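You operate a simulated robot arm through the tools that you are given. There is no shell and no other tool. Be economical: measure what you need, move in short steps, check, and stop when the job is done.

The job below is to be done with a simulated robot arm. You get a single attempt, and the scene is never put back.

JOB
Dry the plate and the white bowl, then stack bowl on plate.
Fine: use the tea towel and put it back; the plate stays on its mat; drop nothing; a knock or hard squeeze cracks china.
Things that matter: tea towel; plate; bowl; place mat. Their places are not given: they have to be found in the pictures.

Only the result counts: the job must be done as asked and must still hold three seconds after the hand-in. Knocking over, shifting, dropping, spilling or breaking anything else fails it. Flat cloth is picked up by pressing the open fingertips on it (5 to 10 N) and closing them slowly along it; thin cloth reads only 2 to 8 mm in the jaws.

ROBOT AND FRAMES
A 7-joint arm with a two-finger parallel gripper, fixed in place. Base frame: the origin is at the foot of the arm, x ahead of it, y to its left, z up; the work surface is at about z = 86. Units: cm, degrees, N and s.
With the tool pointing down near the work surface it reaches from about 30 to 70 cm from the base axis. Its first joint turns from -66.0 to 66.0 degrees. Payload 1.57 kg.
Tool frame: the origin (TCP) lies between the finger pads and is the grasp point; the fingertips stand 3 cm ahead of it; z points along the fingers, y is the line along which they close. Largest opening 11 cm; finger width 2.4, thickness 1.2; the body of the gripper, 4.8 by 11.2 cm, starts 7.8 cm behind the TCP.
Orientation is that of the tool frame in the base frame, as a unit quaternion [x, y, z, w]. With the fingers straight down and closing along the base's y, the tool's x points along the base's -x, its y along +y and its z along -z.

CONTROLS
- The arm moves only by the tool move_arm. Its argument "rows" is a list of rows, each an object (a shift or turn left out is 0, a gripper value left out holds the last) with "offset": the shift along the tool's x, y, z in units of 40 mm (1.0 is 40 mm), a list of three; "delta_rot": the turn, a rotation vector about the tool's x, y, z in units of 5 degrees (1.0 is 5 degrees), a list of three. In form: [{"offset": [x, y, z], "delta_rot": [ax, ay, az]}, ...]. A call has 1 to 20 rows; each row shifts and turns the commanded pose from where the row before left it, along the tool's axes as they then stand. "gripper" is the closure, from 0 (fully open) to 1 (shut), set as the call begins (left out, the last holds). A call with a number of a shift or a turn outside -1 to 1 is refused whole. A row lasts 0.2 s, in which the tool goes at most 5 cm and 8.6 degrees; a call with a longer step from one row to the next is refused whole, and so is a gripper value outside its range. A pose out of reach is approached as far as the arm can. The call stops where the force on the tool passes 70 N (or 10 N more than at its start, if that is more) or the arm is blocked; 0.2 s more then pass. Each finger travels about 10.8 cm/s and halts on what it meets, pressing with about 31 N; the grip force reading is that of the motor and also rises with nothing between the fingers. The clock runs only during rows and for 0.2 s after the last one: add rows that do not move to give the fingers time. The reply holds the time, the measured pose of the TCP, the force on the tool along the base axes, the opening and the grip force, in the units named above and with some noise.
- Cameras (640 x 400 px; columns grow to the right, rows downward): "scene" is fixed at [17.45, -39.81, 140.69]; the picture's right is [0.71, -0.71, 0.00], its down [-0.38, -0.37, -0.85] and it looks along [0.60, 0.60, -0.53] (base axes); focal length 324 px, centre (320, 200). "wrist" rides on the gripper at [-3.6, 0, -8] in the tool frame; the picture's right is [0.00, -1.00, 0.00], its down [0.97, 0.00, -0.24] and it looks along [0.24, 0.00, 0.97] (tool axes); focal length 218 px, centre (320, 200).
- grab_frame(camera): a new picture of that camera. No time passes.
- pixel_to_xyz(camera, pixels): for up to 12 pixels [column, row] of the newest picture of that camera ("zoom" is the newest enlarged one), the place [x, y, z] in the base frame of the surface seen there, good to about 0.3 cm. No time passes.
- enlarge(camera, box): a new picture of the part [left, top, right, bottom] of that camera's present view, enlarged. No time passes.
- sign_off(): hands the job in; it is judged then, once.

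Work in short steps. Measure before you move; look again where a grasp or a placing could have gone wrong, and mend it. You have 80 turns and 46 pictures in all, those below and enlarged ones among them. Open the gripper and draw the arm clear of the work before you hand the job in, unless the task says otherwise; then end with one line.

The tools are called after "Request:" by a JSON object that holds its "name" and its "arguments". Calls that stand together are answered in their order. move_arm: Moves the arm, as the interface text tells. Its arguments: {"type":"object","properties":{"rows":{"type":"array"},"gripper":{"type":"number"}},"required":["rows"]} The other tools are called the same way: grab_frame (camera) takes a picture; pixel_to_xyz (camera, pixels) gives the place of the surface under pixels of a picture; enlarge (camera, box) takes an enlarged picture of a part of a camera's view; sign_off () hands the job in.

At the start:

```text
t: 0.0
eef_pos: [37.32, 6.73, 123.37]
tool_rot: [0.001, 1.0, 0.0, -0.001]
ft_force: [-0.3, 0.1, 0.2]
gripper_width: 11.02
grasp_force: 0.1
```

scene: 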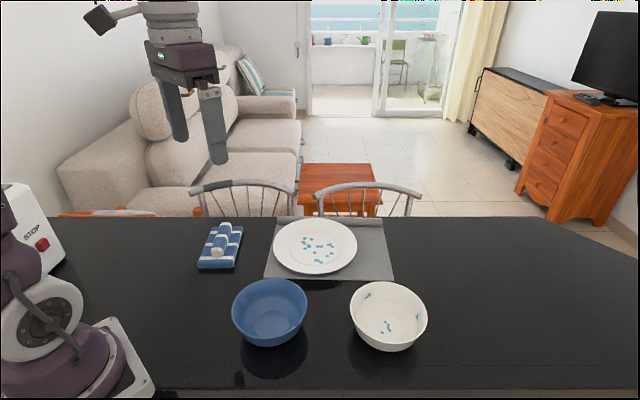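
wrist: 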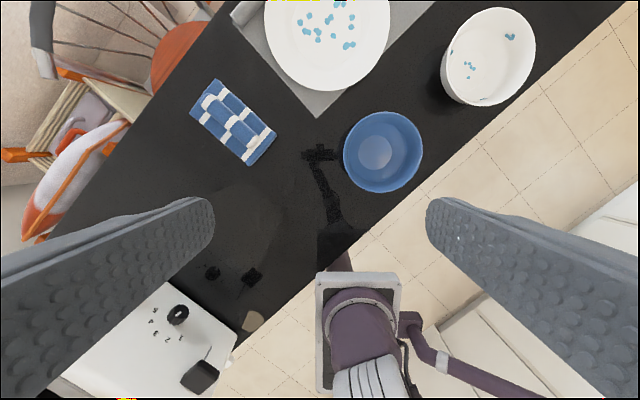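

The scene shows the towel near (221,245), the plate near (315,246), the white bowl near (388,315) and a blue bowl near (270,312). I'll enlarge the towel, the plate and the bowl before measuring.

Request:
{"name": "enlarge", "arguments": {"camera": "scene", "box": [180, 200, 440, 362]}}

Request:
{"name": "enlarge", "arguments": {"camera": "wrist", "box": [170, 0, 570, 250]}}

Request:
{"name": "pixel_to_xyz", "arguments": {"camera": "scene", "pixels": [[274, 246], [357, 246], [315, 219], [315, 273], [315, 248], [351, 312], [427, 318], [390, 283], [387, 330], [388, 349], [233, 310], [307, 310]]}}

Request:
{"name": "pixel_to_xyz", "arguments": {"camera": "wrist", "pixels": [[210, 80], [190, 110], [276, 135], [250, 165], [214, 98], [232, 121], [240, 130], [262, 148], [225, 105], [222, 128], [245, 112], [233, 140]]}}

```text
2.46 times, centred on (310, 281) of scene
```

zoom: 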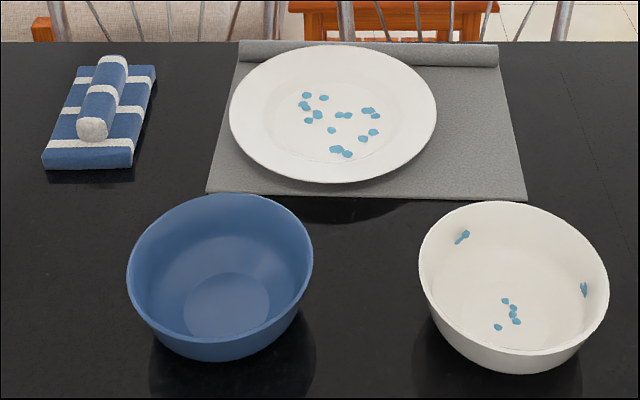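

```text
1.60 times, centred on (370, 125) of wrist
```

zoom: 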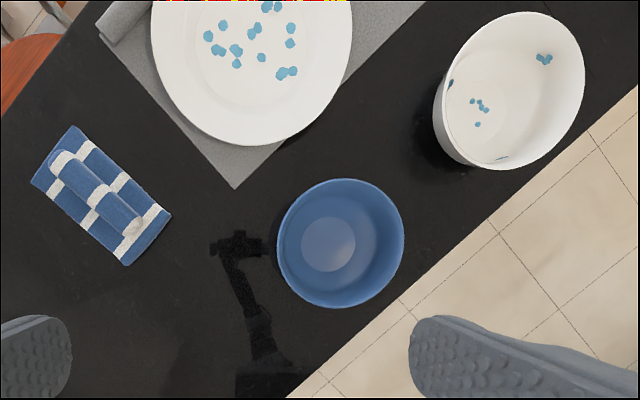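

```text
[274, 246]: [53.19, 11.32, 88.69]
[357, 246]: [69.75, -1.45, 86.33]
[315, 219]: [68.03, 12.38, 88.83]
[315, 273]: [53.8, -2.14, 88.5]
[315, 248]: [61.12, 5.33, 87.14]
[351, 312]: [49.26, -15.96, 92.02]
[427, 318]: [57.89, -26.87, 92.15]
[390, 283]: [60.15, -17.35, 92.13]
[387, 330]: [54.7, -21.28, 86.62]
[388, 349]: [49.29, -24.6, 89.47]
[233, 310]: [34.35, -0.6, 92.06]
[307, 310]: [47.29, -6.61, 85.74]
```

```text
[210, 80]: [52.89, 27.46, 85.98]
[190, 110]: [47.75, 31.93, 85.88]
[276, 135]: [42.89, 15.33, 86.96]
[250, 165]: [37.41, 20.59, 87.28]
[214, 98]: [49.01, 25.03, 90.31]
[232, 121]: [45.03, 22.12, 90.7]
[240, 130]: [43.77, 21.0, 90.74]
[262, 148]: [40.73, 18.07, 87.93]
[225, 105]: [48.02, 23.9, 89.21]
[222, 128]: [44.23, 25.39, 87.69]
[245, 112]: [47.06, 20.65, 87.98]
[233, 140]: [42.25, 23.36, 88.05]
```

The towel is a folded slab with a rolled ridge on top, at zoom (90,200) and scene (222,235), and the ridge will do as a handle. Next I'll measure its corners and ridge ends, and the drops.

Request:
{"name": "pixel_to_xyz", "arguments": {"camera": "scene", "pixels": [[213, 228], [242, 228], [233, 262], [199, 262], [224, 224], [219, 248], [226, 225], [217, 254], [221, 236]]}}

Request:
{"name": "pixel_to_xyz", "arguments": {"camera": "zoom", "pixels": [[452, 85], [545, 58], [472, 102], [480, 106], [477, 125], [502, 157], [223, 25], [209, 36], [287, 72], [261, 57], [237, 63], [290, 28]]}}

Request:
{"name": "pixel_to_xyz", "arguments": {"camera": "zoom", "pixels": [[74, 128], [35, 182], [168, 215], [126, 262], [60, 162], [132, 226], [96, 196]]}}

```text
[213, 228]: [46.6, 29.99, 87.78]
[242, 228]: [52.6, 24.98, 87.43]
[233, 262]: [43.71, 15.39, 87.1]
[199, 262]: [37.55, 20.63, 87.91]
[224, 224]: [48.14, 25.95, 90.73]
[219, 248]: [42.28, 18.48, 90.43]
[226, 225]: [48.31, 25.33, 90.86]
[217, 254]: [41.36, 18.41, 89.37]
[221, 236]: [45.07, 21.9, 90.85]
```

```text
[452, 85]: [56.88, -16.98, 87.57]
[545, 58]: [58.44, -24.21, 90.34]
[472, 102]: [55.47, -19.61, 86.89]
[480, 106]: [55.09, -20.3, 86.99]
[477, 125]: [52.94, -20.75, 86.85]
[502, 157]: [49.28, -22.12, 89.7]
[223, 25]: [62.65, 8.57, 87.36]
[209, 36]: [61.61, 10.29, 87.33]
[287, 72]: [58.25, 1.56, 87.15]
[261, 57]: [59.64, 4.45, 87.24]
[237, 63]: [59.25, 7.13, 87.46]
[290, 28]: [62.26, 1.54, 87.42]
```

```text
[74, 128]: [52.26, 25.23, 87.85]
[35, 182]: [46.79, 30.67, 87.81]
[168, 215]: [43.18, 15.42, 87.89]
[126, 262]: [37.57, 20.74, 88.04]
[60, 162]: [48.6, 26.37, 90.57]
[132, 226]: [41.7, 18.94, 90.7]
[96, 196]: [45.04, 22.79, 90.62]
```

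The slab's corners are about (46.7,30.3), (52.4,25.1), (43.4,15.4) and (37.6,20.7), and the ridge runs at about 47° with its middle at (45,22.6,90.8). I'll move above it and turn the fingers across the ridge.

Request:
{"name": "move_arm", "arguments": {"rows": [{"offset": [-0.32, 0.667, 0.64]}, {"offset": [-0.32, 0.667, 0.64]}, {"offset": [-0.32, 0.667, 0.64]}, {"offset": [-0.32, 0.667, 0.64]}, {"offset": [-0.32, 0.667, 0.64]}, {"offset": [-0.32, 0.65, 0.64]}, {"delta_rot": [0, 0, -0.94]}, {"delta_rot": [0, 0, -0.94]}, {"delta_rot": [0, 0, -0.94]}, {"delta_rot": [0, 0, -0.94]}, {"delta_rot": [0, 0, -0.94]}, {"delta_rot": [0, 0, -0.94]}, {"delta_rot": [0, 0, -0.94]}, {"delta_rot": [0, 0, -0.94]}, {"delta_rot": [0, 0, -0.94]}, {"delta_rot": [0, 0, -0.94]}, {}], "gripper": 0.3}}

Request:
{"name": "grab_frame", "arguments": {"camera": "wrist"}}

```text
t: 3.6
eef_pos: [45.05, 22.74, 107.93]
tool_rot: [-0.4, 0.917, 0.001, 0.0]
ft_force: [-0.1, -0.3, 0.4]
gripper_width: 7.67
grasp_force: 0.1
```

```text
41 pictures are left
```

wrist: 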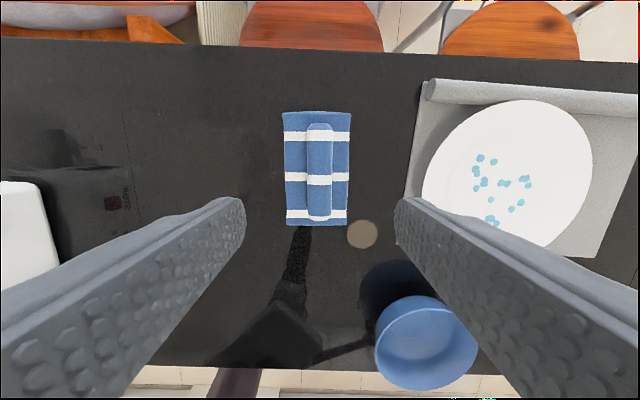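

The ridge is centred at column 319 and upright in the picture, so the jaws line up with it. I'll descend so the fingertips stop just above the slab.

Request:
{"name": "move_arm", "arguments": {"rows": [{"offset": [0, 0, 0.9]}, {"offset": [0, 0, 0.9]}, {"offset": [0, 0, 0.9]}, {"offset": [0, 0, 0.7]}, {"offset": [0, 0, 0.4]}, {"offset": [0, 0, 0.25]}, {}], "gripper": 0.45}}

Request:
{"name": "grab_frame", "arguments": {"camera": "wrist"}}

```text
t: 5.2
eef_pos: [45.07, 22.82, 91.75]
tool_rot: [-0.399, 0.917, -0.001, 0.0]
ft_force: [0.1, 0.9, -0.4]
gripper_width: 6.04
grasp_force: 0.1
```

```text
40 pictures are left
```

wrist: 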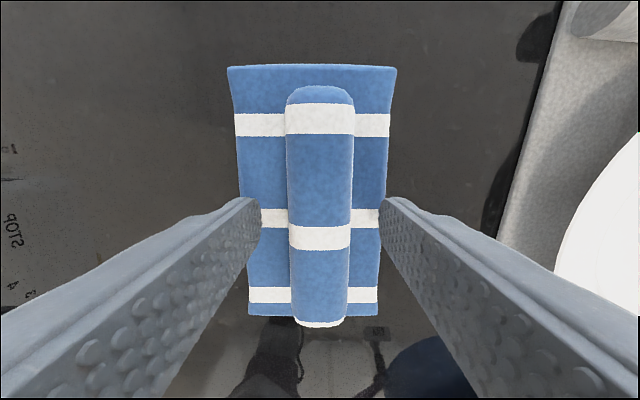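

The fingers straddle the ridge on both sides, at columns 255 and 385. I'll go 3 mm lower, close, and lift slightly.

Request:
{"name": "move_arm", "arguments": {"rows": [{"offset": [0, 0, 0.08]}, {}]}}

Request:
{"name": "move_arm", "arguments": {"rows": [{}, {}, {}, {}, {}], "gripper": 1.0}}

Request:
{"name": "move_arm", "arguments": {"rows": [{"offset": [0, 0, -0.4]}, {"offset": [0, 0, -0.8]}, {"offset": [0, 0, -0.8]}, {}]}}

Request:
{"name": "grab_frame", "arguments": {"camera": "scene"}}

```text
t: 5.8
eef_pos: [45.0, 22.82, 91.33]
tool_rot: [-0.399, 0.917, 0.0, -0.001]
ft_force: [0.0, 0.0, -0.1]
gripper_width: 6.05
grasp_force: 0.2
```

```text
t: 7.0
eef_pos: [44.97, 22.83, 91.48]
tool_rot: [-0.398, 0.917, 0.0, 0.0]
ft_force: [0.2, 0.2, -0.3]
gripper_width: 2.91
grasp_force: 31.0
```

```text
t: 8.0
eef_pos: [45.03, 22.75, 99.39]
tool_rot: [-0.399, 0.917, 0.0, 0.001]
ft_force: [-1.4, -0.6, -1.1]
gripper_width: 0.01
grasp_force: 20.8
```

```text
39 pictures are left
```

scene: 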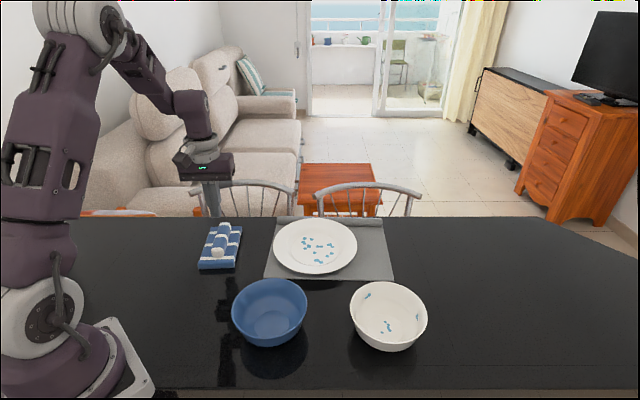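

The jaws slipped off the ridge (opening 0.01), and the towel stayed in place. I'll reopen and go deeper until the tips touch the slab, to grip below the roll's widest part.

Request:
{"name": "move_arm", "arguments": {"rows": [{}, {}, {}, {"offset": [0, 0, 0.6]}, {"offset": [0, 0, 0.6]}, {"offset": [0, 0, 0.6]}, {"offset": [0, 0, 0.25]}, {"offset": [0, 0, 0.1]}, {}], "gripper": 0.5}}

Request:
{"name": "enlarge", "arguments": {"camera": "scene", "box": [170, 190, 290, 280]}}

```text
t: 10.0
eef_pos: [44.99, 22.85, 91.03]
tool_rot: [-0.399, 0.917, 0.0, 0.002]
ft_force: [-7.8, -3.1, 35.3]
gripper_width: 5.5
grasp_force: 0.1
```

```text
4.44 times, centred on (230, 235) of scene
```

zoom: 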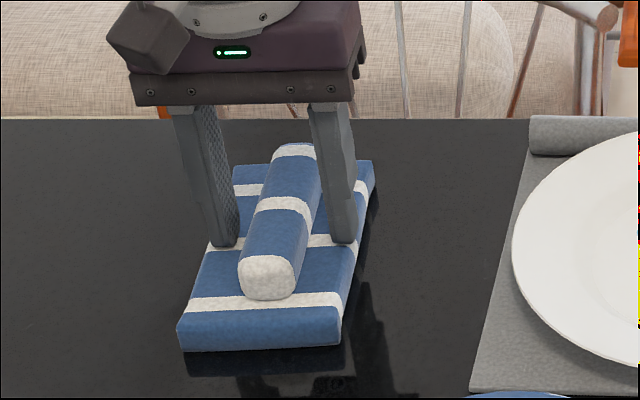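

The tips press on the slab at TCP 91.03 with 35 N. I'll ease off to a light press, close, and lift very slowly.

Request:
{"name": "move_arm", "arguments": {"rows": [{"offset": [0, 0, -0.06]}, {}]}}

Request:
{"name": "move_arm", "arguments": {"rows": [{}, {}, {}, {}, {}, {}], "gripper": 1.0}}

Request:
{"name": "move_arm", "arguments": {"rows": [{"offset": [0, 0, -0.03]}, {"offset": [0, 0, -0.04]}, {"offset": [0, 0, -0.05]}, {"offset": [0, 0, -0.06]}, {"offset": [0, 0, -0.08]}, {"offset": [0, 0, -0.1]}, {"offset": [0, 0, -0.1]}, {"offset": [0, 0, -0.1]}, {}]}}

Request:
{"name": "enlarge", "arguments": {"camera": "scene", "box": [170, 190, 290, 280]}}

```text
t: 10.6
eef_pos: [45.04, 22.62, 91.03]
tool_rot: [-0.399, 0.917, -0.001, -0.001]
ft_force: [-0.5, -0.4, -0.1]
gripper_width: 5.49
grasp_force: 0.0
```

```text
t: 12.0
eef_pos: [45.02, 22.69, 91.13]
tool_rot: [-0.399, 0.917, -0.001, 0.0]
ft_force: [-0.4, 0.8, 0.5]
gripper_width: 2.9
grasp_force: 30.8
```

```text
t: 14.0
eef_pos: [44.97, 22.83, 93.38]
tool_rot: [-0.399, 0.917, 0.0, 0.001]
ft_force: [-0.4, -0.1, -0.3]
gripper_width: 2.9
grasp_force: 31.1
```

```text
4.44 times, centred on (230, 235) of scene
```

zoom: 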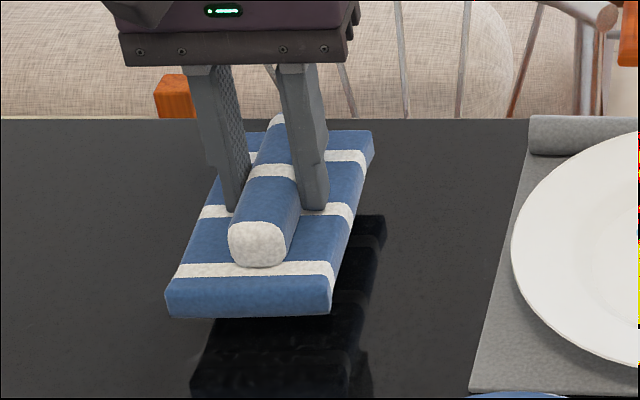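

The towel is held (opening 2.9), its underside about 5.1 cm below the TCP. I'll lift it and carry it slowly over the plate centre at about (61.1,4.9).

Request:
{"name": "move_arm", "arguments": {"rows": [{"offset": [0, 0, -0.15]}, {"offset": [0, 0, -0.2]}, {"offset": [0, 0, -0.25]}, {"offset": [0, 0, -0.25]}, {"offset": [0, 0, -0.25]}, {"offset": [0, 0, -0.2]}, {"offset": [0, 0, -0.1]}, {}]}}

Request:
{"name": "move_arm", "arguments": {"rows": [{"offset": [0.02, -0.15, 0]}, {"offset": [0.03, -0.25, 0]}, {"offset": [0.03, -0.35, 0]}, {"offset": [0.03, -0.4, 0]}, {"offset": [0.03, -0.4, 0]}, {"offset": [0.03, -0.4, 0]}, {"offset": [0.03, -0.4, 0]}, {"offset": [0.03, -0.4, 0]}, {"offset": [0.03, -0.4, 0]}, {"offset": [0.03, -0.4, 0]}, {"offset": [0.03, -0.4, 0]}, {"offset": [0.03, -0.4, 0]}, {"offset": [0.03, -0.4, 0]}, {"offset": [0.03, -0.4, 0]}, {"offset": [0.03, -0.35, 0]}, {"offset": [0.03, -0.25, 0]}, {"offset": [0.03, -0.2, 0]}, {"offset": [0.03, -0.05, 0]}, {}]}}

Request:
{"name": "grab_frame", "arguments": {"camera": "scene"}}

```text
t: 15.8
eef_pos: [45.07, 22.79, 98.93]
tool_rot: [-0.398, 0.917, -0.001, -0.001]
ft_force: [0.1, 0.4, -0.9]
gripper_width: 2.92
grasp_force: 30.8
```

```text
t: 19.8
eef_pos: [61.14, 4.78, 98.96]
tool_rot: [-0.399, 0.917, 0.0, 0.001]
ft_force: [0.1, 0.5, -0.2]
gripper_width: 2.9
grasp_force: 31.3
```

```text
36 pictures are left
```

scene: 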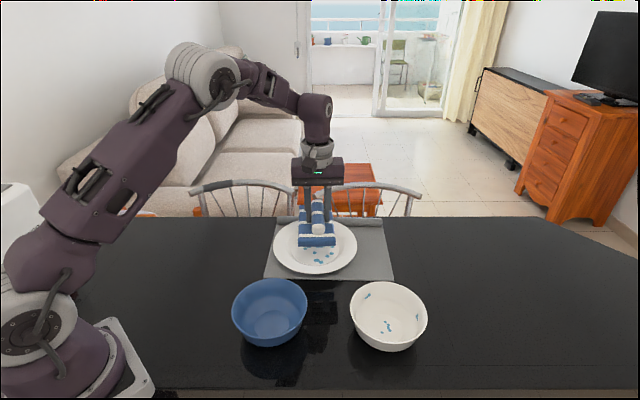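

It is over the plate centre with its underside at about 93.9. I'll descend to just above the plate, then creep.

Request:
{"name": "move_arm", "arguments": {"rows": [{"offset": [0, 0, 0.2]}, {"offset": [0, 0, 0.3]}, {"offset": [0, 0, 0.3]}, {"offset": [0, 0, 0.3]}, {"offset": [0, 0, 0.15]}, {"offset": [0, 0, 0.05]}, {}]}}

Request:
{"name": "move_arm", "arguments": {"rows": [{"offset": [0, 0, 0.03]}, {"offset": [0, 0, 0.03]}, {"offset": [0, 0, 0.03]}, {"offset": [0, 0, 0.03]}, {}]}}

```text
t: 21.4
eef_pos: [61.19, 4.77, 93.68]
tool_rot: [-0.399, 0.917, 0.001, 0.0]
ft_force: [-3.0, -2.4, 7.5]
gripper_width: 2.93
grasp_force: 31.0
```

```text
t: 22.6
eef_pos: [61.16, 4.74, 93.58]
tool_rot: [-0.399, 0.917, -0.001, 0.002]
ft_force: [-7.2, -2.3, 54.3]
gripper_width: 2.92
grasp_force: 31.0
```

Contact came at TCP 93.68 with 7.5 N and rose quickly to 54 N, so I'll back off at once to a light press and look.

Request:
{"name": "move_arm", "arguments": {"rows": [{"offset": [0, 0, -0.06]}, {"offset": [0, 0, -0.05]}, {}]}}

Request:
{"name": "enlarge", "arguments": {"camera": "scene", "box": [260, 190, 400, 290]}}

```text
t: 23.4
eef_pos: [61.01, 4.77, 93.58]
tool_rot: [-0.398, 0.918, 0.002, -0.002]
ft_force: [4.1, -0.1, 2.8]
gripper_width: 2.91
grasp_force: 31.1
```

```text
4.00 times, centred on (330, 240) of scene
```

zoom: 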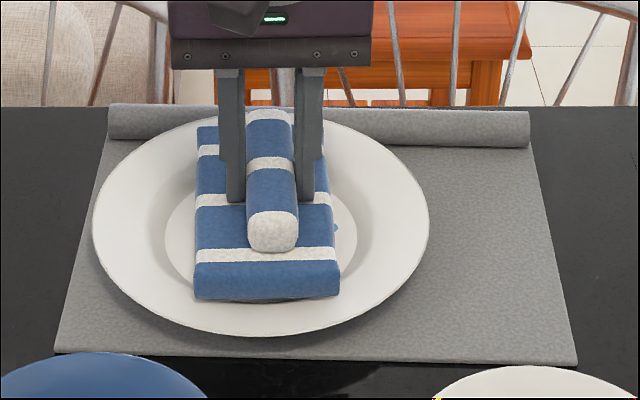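

With light contact, the slab's ends rest on the sloped ring, since the flat well has a radius of only about 5.8 cm. I'll lift a little and move aside to see whether any drops came off.

Request:
{"name": "move_arm", "arguments": {"rows": [{"offset": [0, 0, -0.2]}, {"offset": [0, 0, -0.3]}, {"offset": [-0.2, 0.3, -0.2]}, {"offset": [-0.2, 0.4, 0]}, {"offset": [-0.2, 0.4, 0]}, {"offset": [-0.2, 0.4, 0]}, {"offset": [-0.2, 0.4, 0]}, {}]}}

Request:
{"name": "enlarge", "arguments": {"camera": "scene", "box": [250, 180, 410, 290]}}

```text
t: 25.2
eef_pos: [58.29, 12.85, 96.49]
tool_rot: [-0.4, 0.917, 0.0, 0.0]
ft_force: [0.4, 0.0, -0.7]
gripper_width: 2.9
grasp_force: 30.9
```

```text
3.64 times, centred on (330, 235) of scene
```

zoom: 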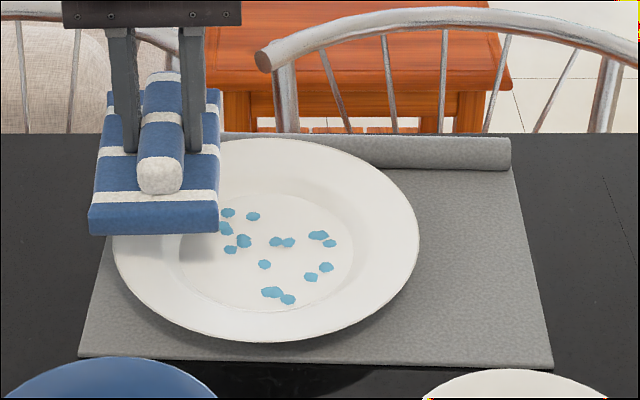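

No drops came off, because the rigid slab bridged the flat well. I'll tilt it so that a short edge reaches the flat, and measure the drops first.

Request:
{"name": "pixel_to_xyz", "arguments": {"camera": "zoom", "pixels": [[228, 213], [253, 216], [225, 228], [243, 241], [230, 250], [276, 241], [318, 235], [330, 243], [326, 268], [311, 277], [271, 292], [288, 299]]}}

Request:
{"name": "pixel_to_xyz", "arguments": {"camera": "zoom", "pixels": [[352, 252], [266, 308], [266, 323], [266, 340], [375, 252], [400, 252], [418, 245], [266, 141], [264, 265], [266, 197], [266, 180]]}}

```text
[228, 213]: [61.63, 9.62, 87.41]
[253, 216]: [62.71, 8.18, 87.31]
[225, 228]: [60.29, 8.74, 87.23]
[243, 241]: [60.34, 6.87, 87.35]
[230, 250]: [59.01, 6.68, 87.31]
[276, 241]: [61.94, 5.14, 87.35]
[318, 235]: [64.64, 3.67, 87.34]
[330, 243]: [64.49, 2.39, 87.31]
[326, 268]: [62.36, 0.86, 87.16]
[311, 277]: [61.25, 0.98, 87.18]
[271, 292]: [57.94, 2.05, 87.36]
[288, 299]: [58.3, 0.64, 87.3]
```

```text
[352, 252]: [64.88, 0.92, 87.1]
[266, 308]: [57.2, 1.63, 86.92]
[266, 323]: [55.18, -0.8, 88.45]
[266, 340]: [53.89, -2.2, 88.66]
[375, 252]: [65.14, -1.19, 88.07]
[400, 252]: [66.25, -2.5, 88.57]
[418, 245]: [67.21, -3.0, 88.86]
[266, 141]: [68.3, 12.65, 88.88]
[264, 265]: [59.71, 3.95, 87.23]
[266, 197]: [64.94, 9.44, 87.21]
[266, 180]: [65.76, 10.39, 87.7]
```

The drops lie within about 5.4 cm of the well centre at (61.1,5.3). I'll raise the towel and tilt it 25° so its near short edge points down.

Request:
{"name": "move_arm", "arguments": {"rows": [{"offset": [0, 0, -0.2]}, {"offset": [0, 0, -0.3]}, {"offset": [0, 0, -0.3]}, {"offset": [0, 0, -0.2]}, {"delta_rot": [0, -0.5, 0]}, {"delta_rot": [0, -0.75, 0]}, {"delta_rot": [0, -0.75, 0]}, {"delta_rot": [0, -0.75, 0]}, {"delta_rot": [0, -0.75, 0]}, {"delta_rot": [0, -0.75, 0]}, {"delta_rot": [0, -0.75, 0]}, {}]}}

Request:
{"name": "enlarge", "arguments": {"camera": "scene", "box": [230, 160, 410, 290]}}

```text
t: 27.8
eef_pos: [58.17, 13.04, 100.51]
tool_rot: [-0.39, 0.895, 0.086, 0.199]
ft_force: [0.7, 0.6, -0.7]
gripper_width: 2.91
grasp_force: 30.5
```

```text
3.08 times, centred on (320, 225) of scene
```

zoom: 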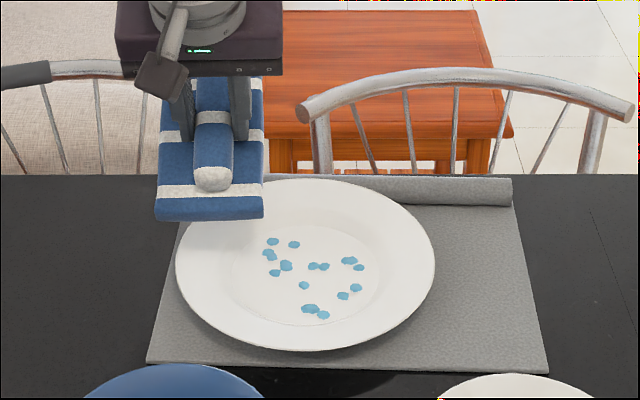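

The near edge is down, with its lower corners at zoom (158,219) and (262,217). I'll measure it to calibrate its offset from the TCP.

Request:
{"name": "pixel_to_xyz", "arguments": {"camera": "zoom", "pixels": [[160, 216], [210, 216], [259, 214], [210, 205]]}}

```text
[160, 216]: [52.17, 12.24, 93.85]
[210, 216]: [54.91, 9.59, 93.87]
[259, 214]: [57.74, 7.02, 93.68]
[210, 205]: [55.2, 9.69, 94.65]
```

Edge offset from the TCP: about 4.4 cm toward the base and about 7.2 cm down. I'll move it over the far part of the well and descend to just above the surface.

Request:
{"name": "move_arm", "arguments": {"rows": [{"offset": [-0.11, -0.2, 0.05]}, {"offset": [-0.16, -0.33, 0.075]}, {"offset": [-0.16, -0.33, 0.075]}, {"offset": [-0.16, -0.33, 0.075]}, {"offset": [-0.16, -0.33, 0.075]}, {"offset": [-0.16, -0.33, 0.073]}, {"offset": [0.08, 0, 0.17]}, {"offset": [0.12, 0, 0.25]}, {"offset": [0.12, 0, 0.25]}, {"offset": [0.1, 0, 0.22]}, {"offset": [0.05, 0, 0.1]}, {}]}}

Request:
{"name": "enlarge", "arguments": {"camera": "scene", "box": [250, 170, 410, 290]}}

```text
t: 30.4
eef_pos: [66.52, 10.71, 96.14]
tool_rot: [-0.389, 0.896, 0.086, 0.198]
ft_force: [-0.3, 0.2, -1.1]
gripper_width: 2.9
grasp_force: 30.9
```

```text
3.33 times, centred on (330, 230) of scene
```

zoom: 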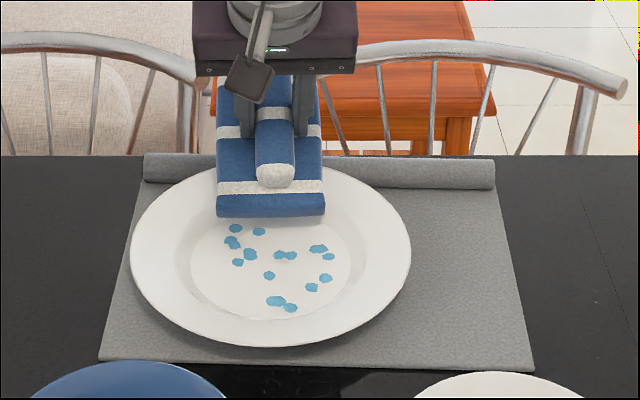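

The edge hovers above the far drops at zoom (270,215). I'll creep down.

Request:
{"name": "move_arm", "arguments": {"rows": [{"offset": [0.021, 0, 0.045]}, {"offset": [0.021, 0, 0.045]}, {"offset": [0.021, 0, 0.045]}, {}]}}

Request:
{"name": "move_arm", "arguments": {"rows": [{"offset": [0.013, 0, 0.027]}, {"offset": [0.013, 0, 0.027]}, {}]}}

```text
t: 31.4
eef_pos: [66.46, 10.64, 95.45]
tool_rot: [-0.388, 0.896, 0.086, 0.198]
ft_force: [0.6, 0.4, -0.4]
gripper_width: 2.91
grasp_force: 31.3
```

```text
t: 32.2
eef_pos: [66.49, 10.68, 95.4]
tool_rot: [-0.389, 0.895, 0.087, 0.199]
ft_force: [0.1, 0.4, -0.7]
gripper_width: 2.93
grasp_force: 30.7
```

No contact yet at TCP z 95.4, so I'll keep creeping.

Request:
{"name": "move_arm", "arguments": {"rows": [{"offset": [0.013, 0, 0.027]}, {"offset": [0.013, 0, 0.027]}, {"offset": [0.013, 0, 0.027]}, {}]}}

Request:
{"name": "move_arm", "arguments": {"rows": [{"offset": [0.013, 0, 0.027]}, {}]}}

```text
t: 33.2
eef_pos: [66.48, 10.84, 94.89]
tool_rot: [-0.389, 0.895, 0.086, 0.199]
ft_force: [0.3, -0.1, -1.8]
gripper_width: 2.92
grasp_force: 31.7
```

```text
t: 33.8
eef_pos: [66.49, 10.68, 94.71]
tool_rot: [-0.389, 0.895, 0.086, 0.199]
ft_force: [0.5, 0.9, 2.1]
gripper_width: 2.91
grasp_force: 31.2
```

Light contact of 2 N at z 94.71. I'll drag slowly toward the near side of the well.

Request:
{"name": "move_arm", "arguments": {"rows": [{"offset": [0.05, -0.01, -0.01]}, {"offset": [0.0906, -0.02, -0.0423]}, {"offset": [0.0906, -0.03, -0.0423]}, {"offset": [0.0906, -0.03, -0.0423]}, {"offset": [0.0906, -0.03, -0.0423]}, {"offset": [0.0906, -0.02, -0.0423]}, {"offset": [0.0906, 0, -0.0423]}, {"offset": [0.0906, 0, -0.0423]}, {}]}}

Request:
{"name": "enlarge", "arguments": {"camera": "scene", "box": [250, 170, 410, 290]}}

```text
t: 35.8
eef_pos: [64.9, 8.12, 94.69]
tool_rot: [-0.388, 0.895, 0.087, 0.199]
ft_force: [2.9, 1.7, 6.2]
gripper_width: 2.91
grasp_force: 31.3
```

```text
3.33 times, centred on (330, 230) of scene
```

zoom: 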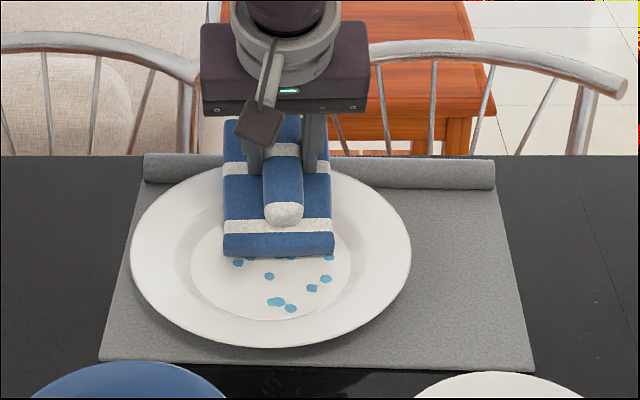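

Contact is 6 N and the plate hasn't moved. I'll continue the drag another 3.4 cm, then lift off to inspect.

Request:
{"name": "move_arm", "arguments": {"rows": [{"offset": [0.0906, 0, -0.045]}, {"offset": [0.0906, 0, -0.0423]}, {"offset": [0.0906, 0, -0.0423]}, {"offset": [0.0906, 0, -0.0423]}, {"offset": [0.0906, 0, -0.0423]}, {"offset": [0.0906, 0, -0.0423]}, {"offset": [0.0906, 0, -0.0423]}, {"offset": [0.0906, 0, -0.0423]}, {}]}}

Request:
{"name": "move_arm", "arguments": {"rows": [{"offset": [-0.08, 0, -0.18]}, {"offset": [-0.14, 0, -0.3]}, {"offset": [-0.4, 0, 0]}, {"offset": [-0.4, 0, 0]}, {"offset": [-0.4, 0, 0]}, {"offset": [-0.2, 0, 0]}, {}]}}

Request:
{"name": "enlarge", "arguments": {"camera": "scene", "box": [250, 170, 410, 290]}}

```text
t: 37.8
eef_pos: [62.7, 5.8, 94.71]
tool_rot: [-0.389, 0.895, 0.087, 0.199]
ft_force: [-0.3, 0.2, -0.6]
gripper_width: 2.9
grasp_force: 30.5
```

```text
t: 39.4
eef_pos: [66.12, 9.66, 99.21]
tool_rot: [-0.389, 0.895, 0.086, 0.198]
ft_force: [0.0, -1.3, -1.5]
gripper_width: 2.9
grasp_force: 30.8
```

```text
3.33 times, centred on (330, 230) of scene
```

zoom: 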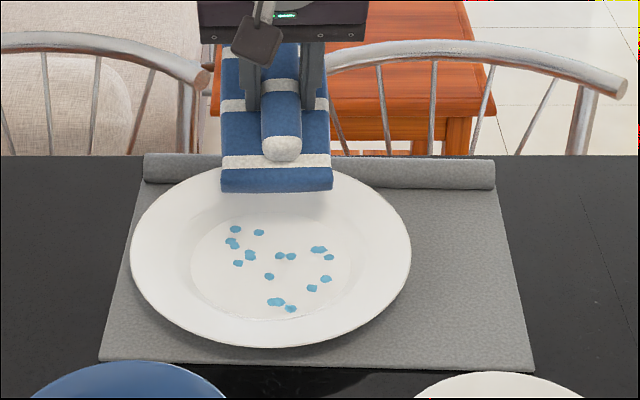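

The drops look unchanged, probably because the press was too light or the edge only skimmed. I'll retry with a flatter 15° tilt and a firmer but gentle press of about 8–10 N, stroking over the middle drops.

Request:
{"name": "move_arm", "arguments": {"rows": [{"delta_rot": [0, 0.7, 0]}, {"delta_rot": [0, 0.7, 0]}, {"delta_rot": [0, 0.6, 0]}, {"offset": [-0.18, 0.17, 0.05]}, {"offset": [0.05, 0, 0.2]}, {"offset": [0.08, 0, 0.3]}, {"offset": [0.08, 0, 0.3]}, {"offset": [0.06, 0, 0.22]}, {"offset": [0.025, 0, 0.1]}, {}]}}

Request:
{"name": "move_arm", "arguments": {"rows": [{"offset": [0.01, 0, 0.035]}, {"offset": [0.01, 0, 0.035]}, {}]}}

```text
t: 41.6
eef_pos: [66.12, 10.53, 94.61]
tool_rot: [-0.395, 0.91, 0.052, 0.12]
ft_force: [-0.3, 0.3, -1.4]
gripper_width: 2.91
grasp_force: 31.0
```

```text
t: 42.4
eef_pos: [66.17, 10.76, 94.29]
tool_rot: [-0.396, 0.909, 0.052, 0.12]
ft_force: [1.1, -1.0, -0.4]
gripper_width: 2.89
grasp_force: 31.0
```

No contact yet at z 94.3 (I expect it near 94.0), so I'll go lower in 1 mm steps.

Request:
{"name": "move_arm", "arguments": {"rows": [{"offset": [0.007, 0, 0.025]}, {"offset": [0.007, 0, 0.025]}, {}]}}

Request:
{"name": "move_arm", "arguments": {"rows": [{"offset": [0.005, 0, 0.018]}, {}]}}

```text
t: 43.2
eef_pos: [66.05, 10.66, 94.17]
tool_rot: [-0.395, 0.909, 0.051, 0.12]
ft_force: [-1.2, -0.2, 3.3]
gripper_width: 2.9
grasp_force: 30.8
```

```text
t: 43.8
eef_pos: [66.11, 10.72, 94.1]
tool_rot: [-0.395, 0.909, 0.051, 0.119]
ft_force: [-0.6, -2.5, 5.6]
gripper_width: 2.91
grasp_force: 31.3
```

Contact is 5.6 N. I'll press a touch more and drag 3.2 cm nearward, checking the force as I go.

Request:
{"name": "move_arm", "arguments": {"rows": [{"offset": [0.003, 0, 0.01]}, {"offset": [0.08, 0, -0.021]}, {"offset": [0.097, 0, -0.026]}, {"offset": [0.097, 0, -0.026]}, {"offset": [0.097, 0, -0.026]}]}}

Request:
{"name": "move_arm", "arguments": {"rows": [{"offset": [0.097, 0, -0.026]}, {"offset": [0.097, 0, -0.026]}, {"offset": [0.097, 0, -0.026]}, {"offset": [0.097, 0, -0.026]}]}}

Request:
{"name": "enlarge", "arguments": {"camera": "scene", "box": [250, 170, 410, 290]}}

```text
t: 45.0
eef_pos: [65.1, 9.49, 93.92]
tool_rot: [-0.396, 0.909, 0.052, 0.119]
ft_force: [-0.3, -0.1, -0.8]
gripper_width: 2.9
grasp_force: 30.9
```

```text
t: 46.0
eef_pos: [63.9, 8.26, 93.94]
tool_rot: [-0.396, 0.909, 0.052, 0.12]
ft_force: [0.2, 0.3, -1.1]
gripper_width: 2.91
grasp_force: 31.2
```

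```text
3.33 times, centred on (330, 230) of scene
```

zoom: 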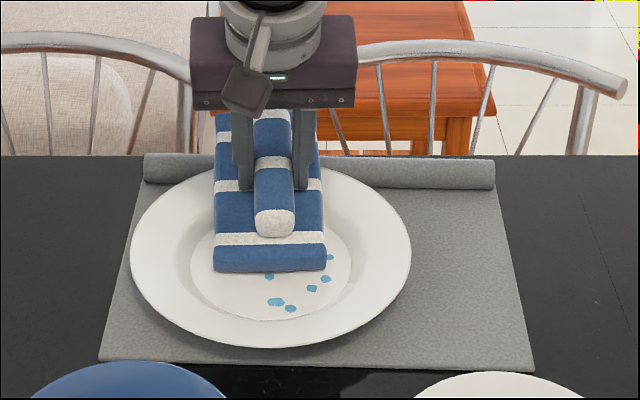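

The force vanished here, so the earlier contact was on the slope or rim rather than the flat. I'll creep down until the edge presses on the flat itself.

Request:
{"name": "move_arm", "arguments": {"rows": [{"offset": [0.007, 0, 0.025]}, {"offset": [0.007, 0, 0.025]}, {}]}}

Request:
{"name": "move_arm", "arguments": {"rows": [{"offset": [0.007, 0, 0.025]}, {"offset": [0.007, 0, 0.025]}, {}]}}

```text
t: 46.8
eef_pos: [64.03, 8.37, 93.9]
tool_rot: [-0.395, 0.909, 0.052, 0.121]
ft_force: [1.4, -0.8, 9.0]
gripper_width: 2.92
grasp_force: 30.7
```

```text
t: 47.6
eef_pos: [63.9, 8.36, 93.7]
tool_rot: [-0.396, 0.909, 0.052, 0.121]
ft_force: [4.2, 0.9, 21.5]
gripper_width: 2.92
grasp_force: 31.3
```

Pressing at 21 N now; I'll ease to about 9 N, stroke outward 2.4 cm and back, and then check.

Request:
{"name": "move_arm", "arguments": {"rows": [{"offset": [-0.009, 0, -0.033]}, {"offset": [-0.097, 0, 0.026]}, {"offset": [-0.097, 0, 0.026]}, {"offset": [-0.097, 0, 0.026]}, {"offset": [-0.097, 0, 0.026]}, {"offset": [-0.097, 0, 0.026]}]}}

Request:
{"name": "move_arm", "arguments": {"rows": [{"offset": [0.097, 0, -0.026]}, {"offset": [0.097, 0, -0.026]}, {"offset": [0.097, 0, -0.026]}, {"offset": [0.097, 0, -0.026]}, {"offset": [0.097, 0, -0.026]}, {"offset": [0.097, 0, -0.026]}]}}

Request:
{"name": "move_arm", "arguments": {"rows": [{"offset": [-0.06, 0, -0.2]}, {"offset": [-0.2, 0, -0.3]}, {"offset": [-0.4, 0, -0.1]}, {"offset": [-0.4, 0, 0]}, {"offset": [-0.4, 0, 0]}, {}]}}

Request:
{"name": "enlarge", "arguments": {"camera": "scene", "box": [250, 170, 410, 290]}}

```text
t: 49.0
eef_pos: [65.37, 9.7, 93.75]
tool_rot: [-0.395, 0.909, 0.052, 0.12]
ft_force: [-3.0, -5.1, 5.6]
gripper_width: 2.93
grasp_force: 31.1
```

```text
t: 50.4
eef_pos: [63.55, 7.93, 93.76]
tool_rot: [-0.396, 0.909, 0.053, 0.119]
ft_force: [-0.2, 0.7, 1.1]
gripper_width: 2.93
grasp_force: 30.9
```

```text
t: 51.8
eef_pos: [67.09, 11.71, 97.41]
tool_rot: [-0.395, 0.909, 0.053, 0.12]
ft_force: [-0.6, 0.5, -1.2]
gripper_width: 2.9
grasp_force: 31.0
```

```text
3.33 times, centred on (330, 230) of scene
```

zoom: 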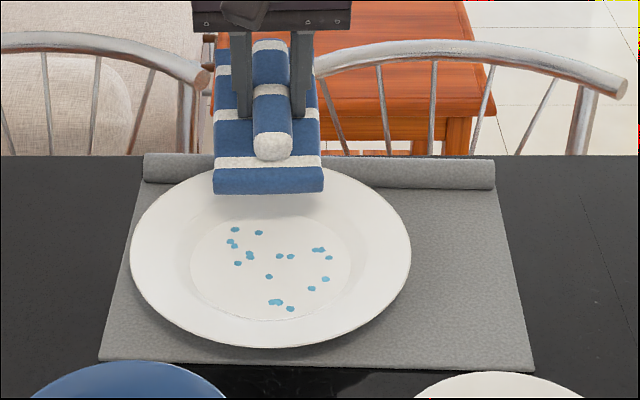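

All the drops have shrunk, so wiping under contact counts for the whole dish. I'll return to the same pose and do more strokes at about 8 N.

Request:
{"name": "move_arm", "arguments": {"rows": [{"offset": [0.4, 0, 0]}, {"offset": [0.4, 0, 0]}, {"offset": [0.4, 0, 0.1]}, {"offset": [0.2, 0, 0.28]}, {"offset": [0.06, 0, 0.17]}, {"offset": [0.01, 0, 0.04]}, {}]}}

Request:
{"name": "move_arm", "arguments": {"rows": [{"offset": [0.004, 0, 0.015]}, {}]}}

```text
t: 53.4
eef_pos: [63.76, 7.83, 93.79]
tool_rot: [-0.395, 0.909, 0.052, 0.119]
ft_force: [0.0, 0.1, -1.2]
gripper_width: 2.91
grasp_force: 31.0
```

```text
t: 54.0
eef_pos: [63.67, 7.91, 93.72]
tool_rot: [-0.395, 0.909, 0.053, 0.12]
ft_force: [1.2, -0.1, -0.2]
gripper_width: 2.87
grasp_force: 31.0
```

The edge is just short of contact here; I'll add about 1.5 mm.

Request:
{"name": "move_arm", "arguments": {"rows": [{"offset": [0.005, 0, 0.02]}, {"offset": [0.005, 0, 0.018]}, {}]}}

Request:
{"name": "move_arm", "arguments": {"rows": [{"offset": [-0.097, 0, 0.026]}, {"offset": [-0.097, 0, 0.026]}, {"offset": [-0.097, 0, 0.026]}, {"offset": [-0.097, 0, 0.026]}]}}

```text
t: 54.8
eef_pos: [63.72, 7.9, 93.75]
tool_rot: [-0.396, 0.909, 0.052, 0.121]
ft_force: [0.8, -2.1, 19.7]
gripper_width: 2.94
grasp_force: 31.2
```

```text
t: 55.8
eef_pos: [64.57, 9.01, 93.59]
tool_rot: [-0.395, 0.909, 0.052, 0.12]
ft_force: [-12.7, -14.8, 27.1]
gripper_width: 2.91
grasp_force: 30.6
```

Too firm at 27 N; I'll ease off about 1.2 mm and carry on with strokes.

Request:
{"name": "move_arm", "arguments": {"rows": [{"offset": [-0.007, 0, -0.027]}, {}]}}

Request:
{"name": "move_arm", "arguments": {"rows": [{"offset": [-0.097, 0, 0.026]}, {"offset": [-0.097, 0, 0.026]}, {"offset": [0.097, 0, -0.026]}, {"offset": [0.097, 0, -0.026]}, {"offset": [0.097, 0, -0.026]}, {"offset": [0.097, 0, -0.026]}, {"offset": [0.097, 0, -0.026]}]}}

Request:
{"name": "enlarge", "arguments": {"camera": "scene", "box": [250, 170, 410, 290]}}

```text
t: 56.4
eef_pos: [64.75, 9.13, 93.6]
tool_rot: [-0.395, 0.909, 0.052, 0.121]
ft_force: [-3.0, -8.9, 14.3]
gripper_width: 2.94
grasp_force: 31.0
```

```text
t: 58.0
eef_pos: [63.92, 8.27, 93.61]
tool_rot: [-0.394, 0.91, 0.052, 0.12]
ft_force: [0.2, 0.6, -0.8]
gripper_width: 2.88
grasp_force: 31.3
```

```text
3.33 times, centred on (330, 230) of scene
```

zoom: 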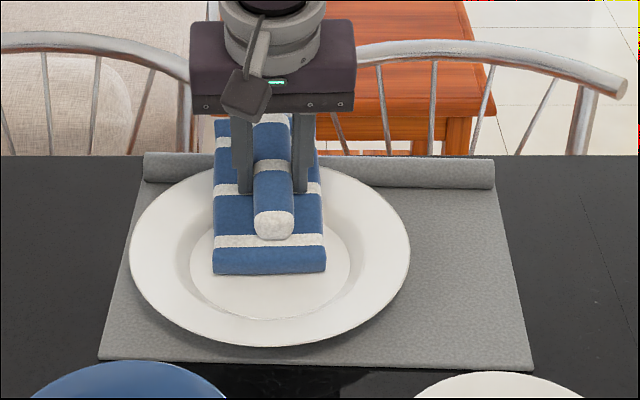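

The plate looks dry. I'll lift clear, level the towel, and confirm with a picture.

Request:
{"name": "move_arm", "arguments": {"rows": [{"offset": [-0.04, 0, -0.16]}, {"offset": [-0.08, 0, -0.3]}, {"offset": [-0.1, 0, -0.38]}, {"offset": [-0.1, 0, -0.38]}, {"offset": [-0.1, 0, -0.38]}, {"offset": [-0.08, 0, -0.3]}, {"delta_rot": [0, 0.6, 0]}, {"delta_rot": [0, 0.8, 0]}, {"delta_rot": [0, 0.8, 0]}, {"delta_rot": [0, 0.8, 0]}, {}]}}

Request:
{"name": "move_arm", "arguments": {"rows": [{"delta_rot": [0, 0, 0.4]}, {"delta_rot": [0, 0, 0.8]}, {"delta_rot": [0, 0, 0.9]}, {"delta_rot": [0, 0, 0.9]}, {"delta_rot": [0, 0, 0.9]}, {"delta_rot": [0, 0, 0.9]}, {"delta_rot": [0, 0, 0.9]}, {"delta_rot": [0, 0, 0.9]}, {"delta_rot": [0, 0, 0.9]}, {"delta_rot": [0, 0, 0.9]}, {"delta_rot": [0, 0, 0.9]}, {"delta_rot": [0, 0, 0.9]}, {"delta_rot": [0, 0, 0.9]}, {"delta_rot": [0, 0, 0.9]}, {"delta_rot": [0, 0, 0.9]}, {"delta_rot": [0, 0, 0.9]}, {}]}}

Request:
{"name": "grab_frame", "arguments": {"camera": "scene"}}

```text
t: 60.4
eef_pos: [63.91, 8.25, 101.51]
tool_rot: [-0.399, 0.917, 0.0, 0.0]
ft_force: [-0.2, 0.5, 0.0]
gripper_width: 2.92
grasp_force: 31.2
```

```text
t: 64.0
eef_pos: [64.02, 8.21, 101.51]
tool_rot: [0.19, 0.982, 0.0, 0.0]
ft_force: [0.6, 0.0, -0.7]
gripper_width: 2.94
grasp_force: 31.4
```

```text
26 pictures are left
```

scene: 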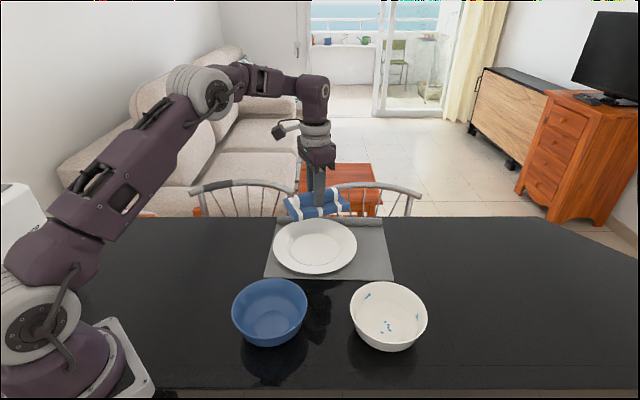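

The plate is clean, and the bowl still shows drops at (367,295), (417,318) and (388,326). I'll carry the towel above the white bowl at about (53.6,-21.4).

Request:
{"name": "move_arm", "arguments": {"rows": [{"offset": [0, -0.2, -0.1]}, {"offset": [-0.03, -0.35, -0.1]}, {"offset": [-0.03, -0.45, -0.1]}, {"offset": [-0.03, -0.5, -0.1]}, {"offset": [-0.03, -0.5, -0.1]}, {"offset": [-0.03, -0.5, -0.1]}, {"offset": [-0.03, -0.5, -0.1]}, {"offset": [-0.03, -0.5, -0.1]}, {"offset": [-0.03, -0.5, -0.1]}, {"offset": [-0.03, -0.5, -0.1]}, {"offset": [-0.03, -0.5, -0.1]}, {"offset": [-0.03, -0.5, 0]}, {"offset": [-0.03, -0.5, 0]}, {"offset": [-0.03, -0.5, 0]}, {"offset": [-0.03, -0.5, 0]}, {"offset": [-0.03, -0.4, 0]}, {"offset": [-0.01, -0.3, 0]}, {"offset": [0, -0.15, 0]}, {}]}}

Request:
{"name": "move_arm", "arguments": {"rows": [{"delta_rot": [0, -0.5, 0]}, {"delta_rot": [0, -0.75, 0]}, {"delta_rot": [0, -0.75, 0]}, {"delta_rot": [0, -0.75, 0]}, {"delta_rot": [0, -0.75, 0]}, {"delta_rot": [0, -0.75, 0]}, {"delta_rot": [0, -0.75, 0]}, {"delta_rot": [0, -0.75, 0]}, {"delta_rot": [0, -0.75, 0]}, {"delta_rot": [0, -0.75, 0]}, {"delta_rot": [0, -0.75, 0]}, {"delta_rot": [0, -0.75, 0]}, {"delta_rot": [0, -0.75, 0]}, {"delta_rot": [0, -0.5, 0]}, {}]}}

Request:
{"name": "grab_frame", "arguments": {"camera": "scene"}}

```text
t: 68.0
eef_pos: [53.77, -21.62, 105.84]
tool_rot: [0.191, 0.982, 0.0, -0.001]
ft_force: [-0.1, -0.4, -0.8]
gripper_width: 2.93
grasp_force: 31.0
```

```text
t: 71.2
eef_pos: [53.77, -21.58, 105.85]
tool_rot: [0.173, 0.89, -0.081, 0.414]
ft_force: [0.2, 1.0, -1.1]
gripper_width: 2.9
grasp_force: 30.8
```

```text
25 pictures are left
```

scene: 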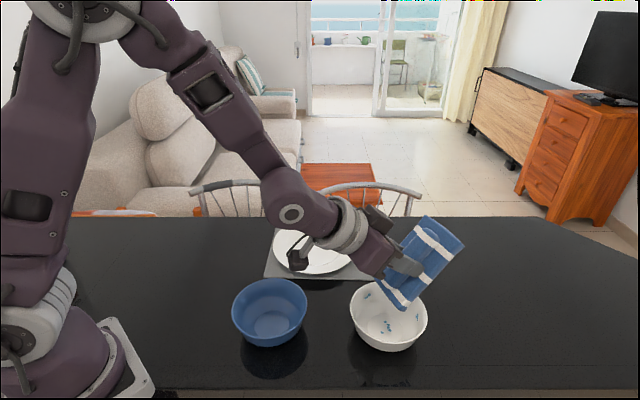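

The tilt is about 50°, with the towel's lower edge from (383,290) to (405,308) above the bowl. I'll measure that edge.

Request:
{"name": "enlarge", "arguments": {"camera": "scene", "box": [320, 200, 480, 360]}}

Request:
{"name": "pixel_to_xyz", "arguments": {"camera": "scene", "pixels": [[382, 288], [393, 299], [404, 309], [404, 306], [351, 312], [427, 318]]}}

```text
2.50 times, centred on (400, 280) of scene
```

zoom: 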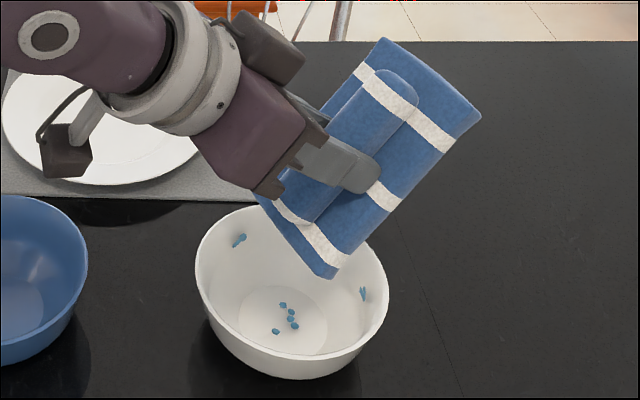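

```text
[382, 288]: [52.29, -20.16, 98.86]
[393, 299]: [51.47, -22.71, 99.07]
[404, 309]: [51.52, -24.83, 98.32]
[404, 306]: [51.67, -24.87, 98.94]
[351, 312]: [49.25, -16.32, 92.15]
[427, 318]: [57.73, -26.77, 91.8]
```

The geometry matches: the lowest edge is near the bowl's centreline at z≈97.4. I'll descend into the bowl to about 1.3 cm above its bottom.

Request:
{"name": "move_arm", "arguments": {"rows": [{"offset": [0.15, 0, 0.13]}, {"offset": [0.25, 0, 0.21]}, {"offset": [0.25, 0, 0.21]}, {"offset": [0.25, 0, 0.21]}, {"offset": [0.25, 0, 0.21]}, {"offset": [0.25, 0, 0.21]}, {"offset": [0.2, 0, 0.168]}, {"offset": [0.1, 0, 0.084]}, {}]}}

Request:
{"name": "enlarge", "arguments": {"camera": "scene", "box": [320, 200, 480, 360]}}

```text
t: 73.2
eef_pos: [53.84, -21.55, 96.9]
tool_rot: [0.172, 0.89, -0.08, 0.415]
ft_force: [0.7, 1.5, 0.9]
gripper_width: 2.92
grasp_force: 30.5
```

```text
2.50 times, centred on (400, 280) of scene
```

zoom: 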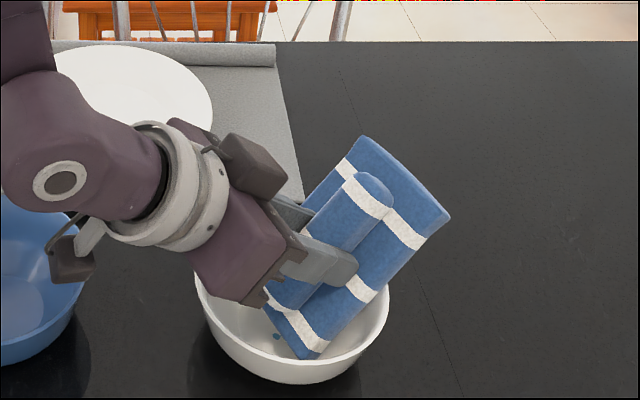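

The towel end is in the bowl with no contact yet. I'll check the height of the arm part near the blue bowl, zoom (65,268), before creeping down.

Request:
{"name": "pixel_to_xyz", "arguments": {"camera": "zoom", "pixels": [[65, 270], [60, 280], [245, 300], [255, 290], [216, 290], [308, 356]]}}

Request:
{"name": "move_arm", "arguments": {"rows": [{"offset": [0.038, 0, 0.032]}, {"offset": [0.038, 0, 0.032]}, {"offset": [0.038, 0, 0.032]}, {}]}}

```text
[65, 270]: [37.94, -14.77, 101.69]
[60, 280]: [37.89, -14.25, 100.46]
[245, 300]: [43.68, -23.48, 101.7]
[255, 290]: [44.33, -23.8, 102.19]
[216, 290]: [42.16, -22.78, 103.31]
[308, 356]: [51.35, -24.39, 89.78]
```

```text
t: 74.2
eef_pos: [53.92, -21.59, 96.4]
tool_rot: [0.173, 0.89, -0.081, 0.415]
ft_force: [0.7, 0.6, 1.0]
gripper_width: 2.88
grasp_force: 30.9
```

Clearance is about 8 cm there, and there is still no contact. I'll keep creeping.

Request:
{"name": "move_arm", "arguments": {"rows": [{"offset": [0.03, 0, 0.025]}, {"offset": [0.03, 0, 0.025]}, {}]}}

Request:
{"name": "move_arm", "arguments": {"rows": [{"offset": [0.02, 0, 0.017]}, {"offset": [0.02, 0, 0.017]}, {}]}}

```text
t: 75.0
eef_pos: [53.93, -21.64, 96.03]
tool_rot: [0.174, 0.89, -0.081, 0.414]
ft_force: [0.1, 1.7, 1.2]
gripper_width: 2.91
grasp_force: 30.7
```

```text
t: 75.8
eef_pos: [54.0, -21.6, 95.86]
tool_rot: [0.173, 0.89, -0.081, 0.415]
ft_force: [0.4, 2.1, 1.5]
gripper_width: 2.9
grasp_force: 30.7
```

A sideways force of about 2 N in +y suggests the right corner is touching the wall. I'll shift 2 mm toward +y and creep on.

Request:
{"name": "move_arm", "arguments": {"rows": [{"offset": [0, 0.05, 0]}, {"offset": [0.02, 0, 0.017]}, {}]}}

Request:
{"name": "move_arm", "arguments": {"rows": [{"offset": [0.02, 0, 0.017]}, {"offset": [0.02, 0, 0.017]}, {}]}}

Request:
{"name": "enlarge", "arguments": {"camera": "scene", "box": [320, 200, 480, 360]}}

```text
t: 76.6
eef_pos: [53.93, -21.36, 95.93]
tool_rot: [0.173, 0.89, -0.08, 0.415]
ft_force: [-0.5, -2.4, 2.4]
gripper_width: 2.93
grasp_force: 30.6
```

```text
t: 77.4
eef_pos: [53.99, -21.54, 95.7]
tool_rot: [0.172, 0.889, -0.08, 0.417]
ft_force: [-0.3, -2.8, 14.3]
gripper_width: 2.9
grasp_force: 30.7
```

```text
2.50 times, centred on (400, 280) of scene
```

zoom: 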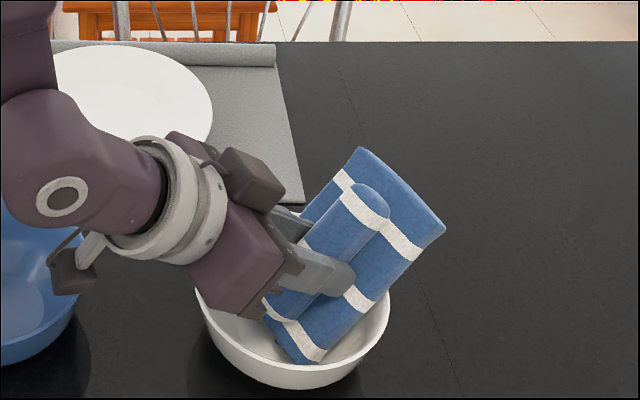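

Contact is 14 N now, with both corners seated. I'll ease slightly and do short strokes toward and away from the base.

Request:
{"name": "move_arm", "arguments": {"rows": [{"offset": [-0.012, -0.02, -0.01]}, {"offset": [0.05, 0, -0.06]}, {"offset": [0.05, 0, -0.06]}, {"offset": [0.05, 0, -0.06]}]}}

Request:
{"name": "move_arm", "arguments": {"rows": [{"offset": [-0.05, 0, 0.06]}, {"offset": [-0.05, 0, 0.06]}, {"offset": [-0.05, 0, 0.06]}, {"offset": [-0.05, 0, 0.06]}]}}

Request:
{"name": "enlarge", "arguments": {"camera": "scene", "box": [320, 200, 480, 360]}}

```text
t: 78.4
eef_pos: [53.22, -21.05, 95.62]
tool_rot: [0.172, 0.888, -0.081, 0.418]
ft_force: [9.3, -3.8, 19.2]
gripper_width: 2.89
grasp_force: 30.9
```

```text
t: 79.4
eef_pos: [54.11, -21.72, 95.56]
tool_rot: [0.173, 0.89, -0.081, 0.413]
ft_force: [-3.9, 2.6, 7.3]
gripper_width: 2.89
grasp_force: 31.3
```

```text
2.50 times, centred on (400, 280) of scene
```

zoom: 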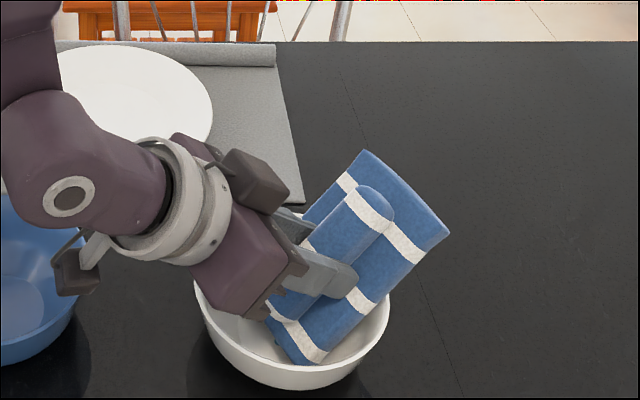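

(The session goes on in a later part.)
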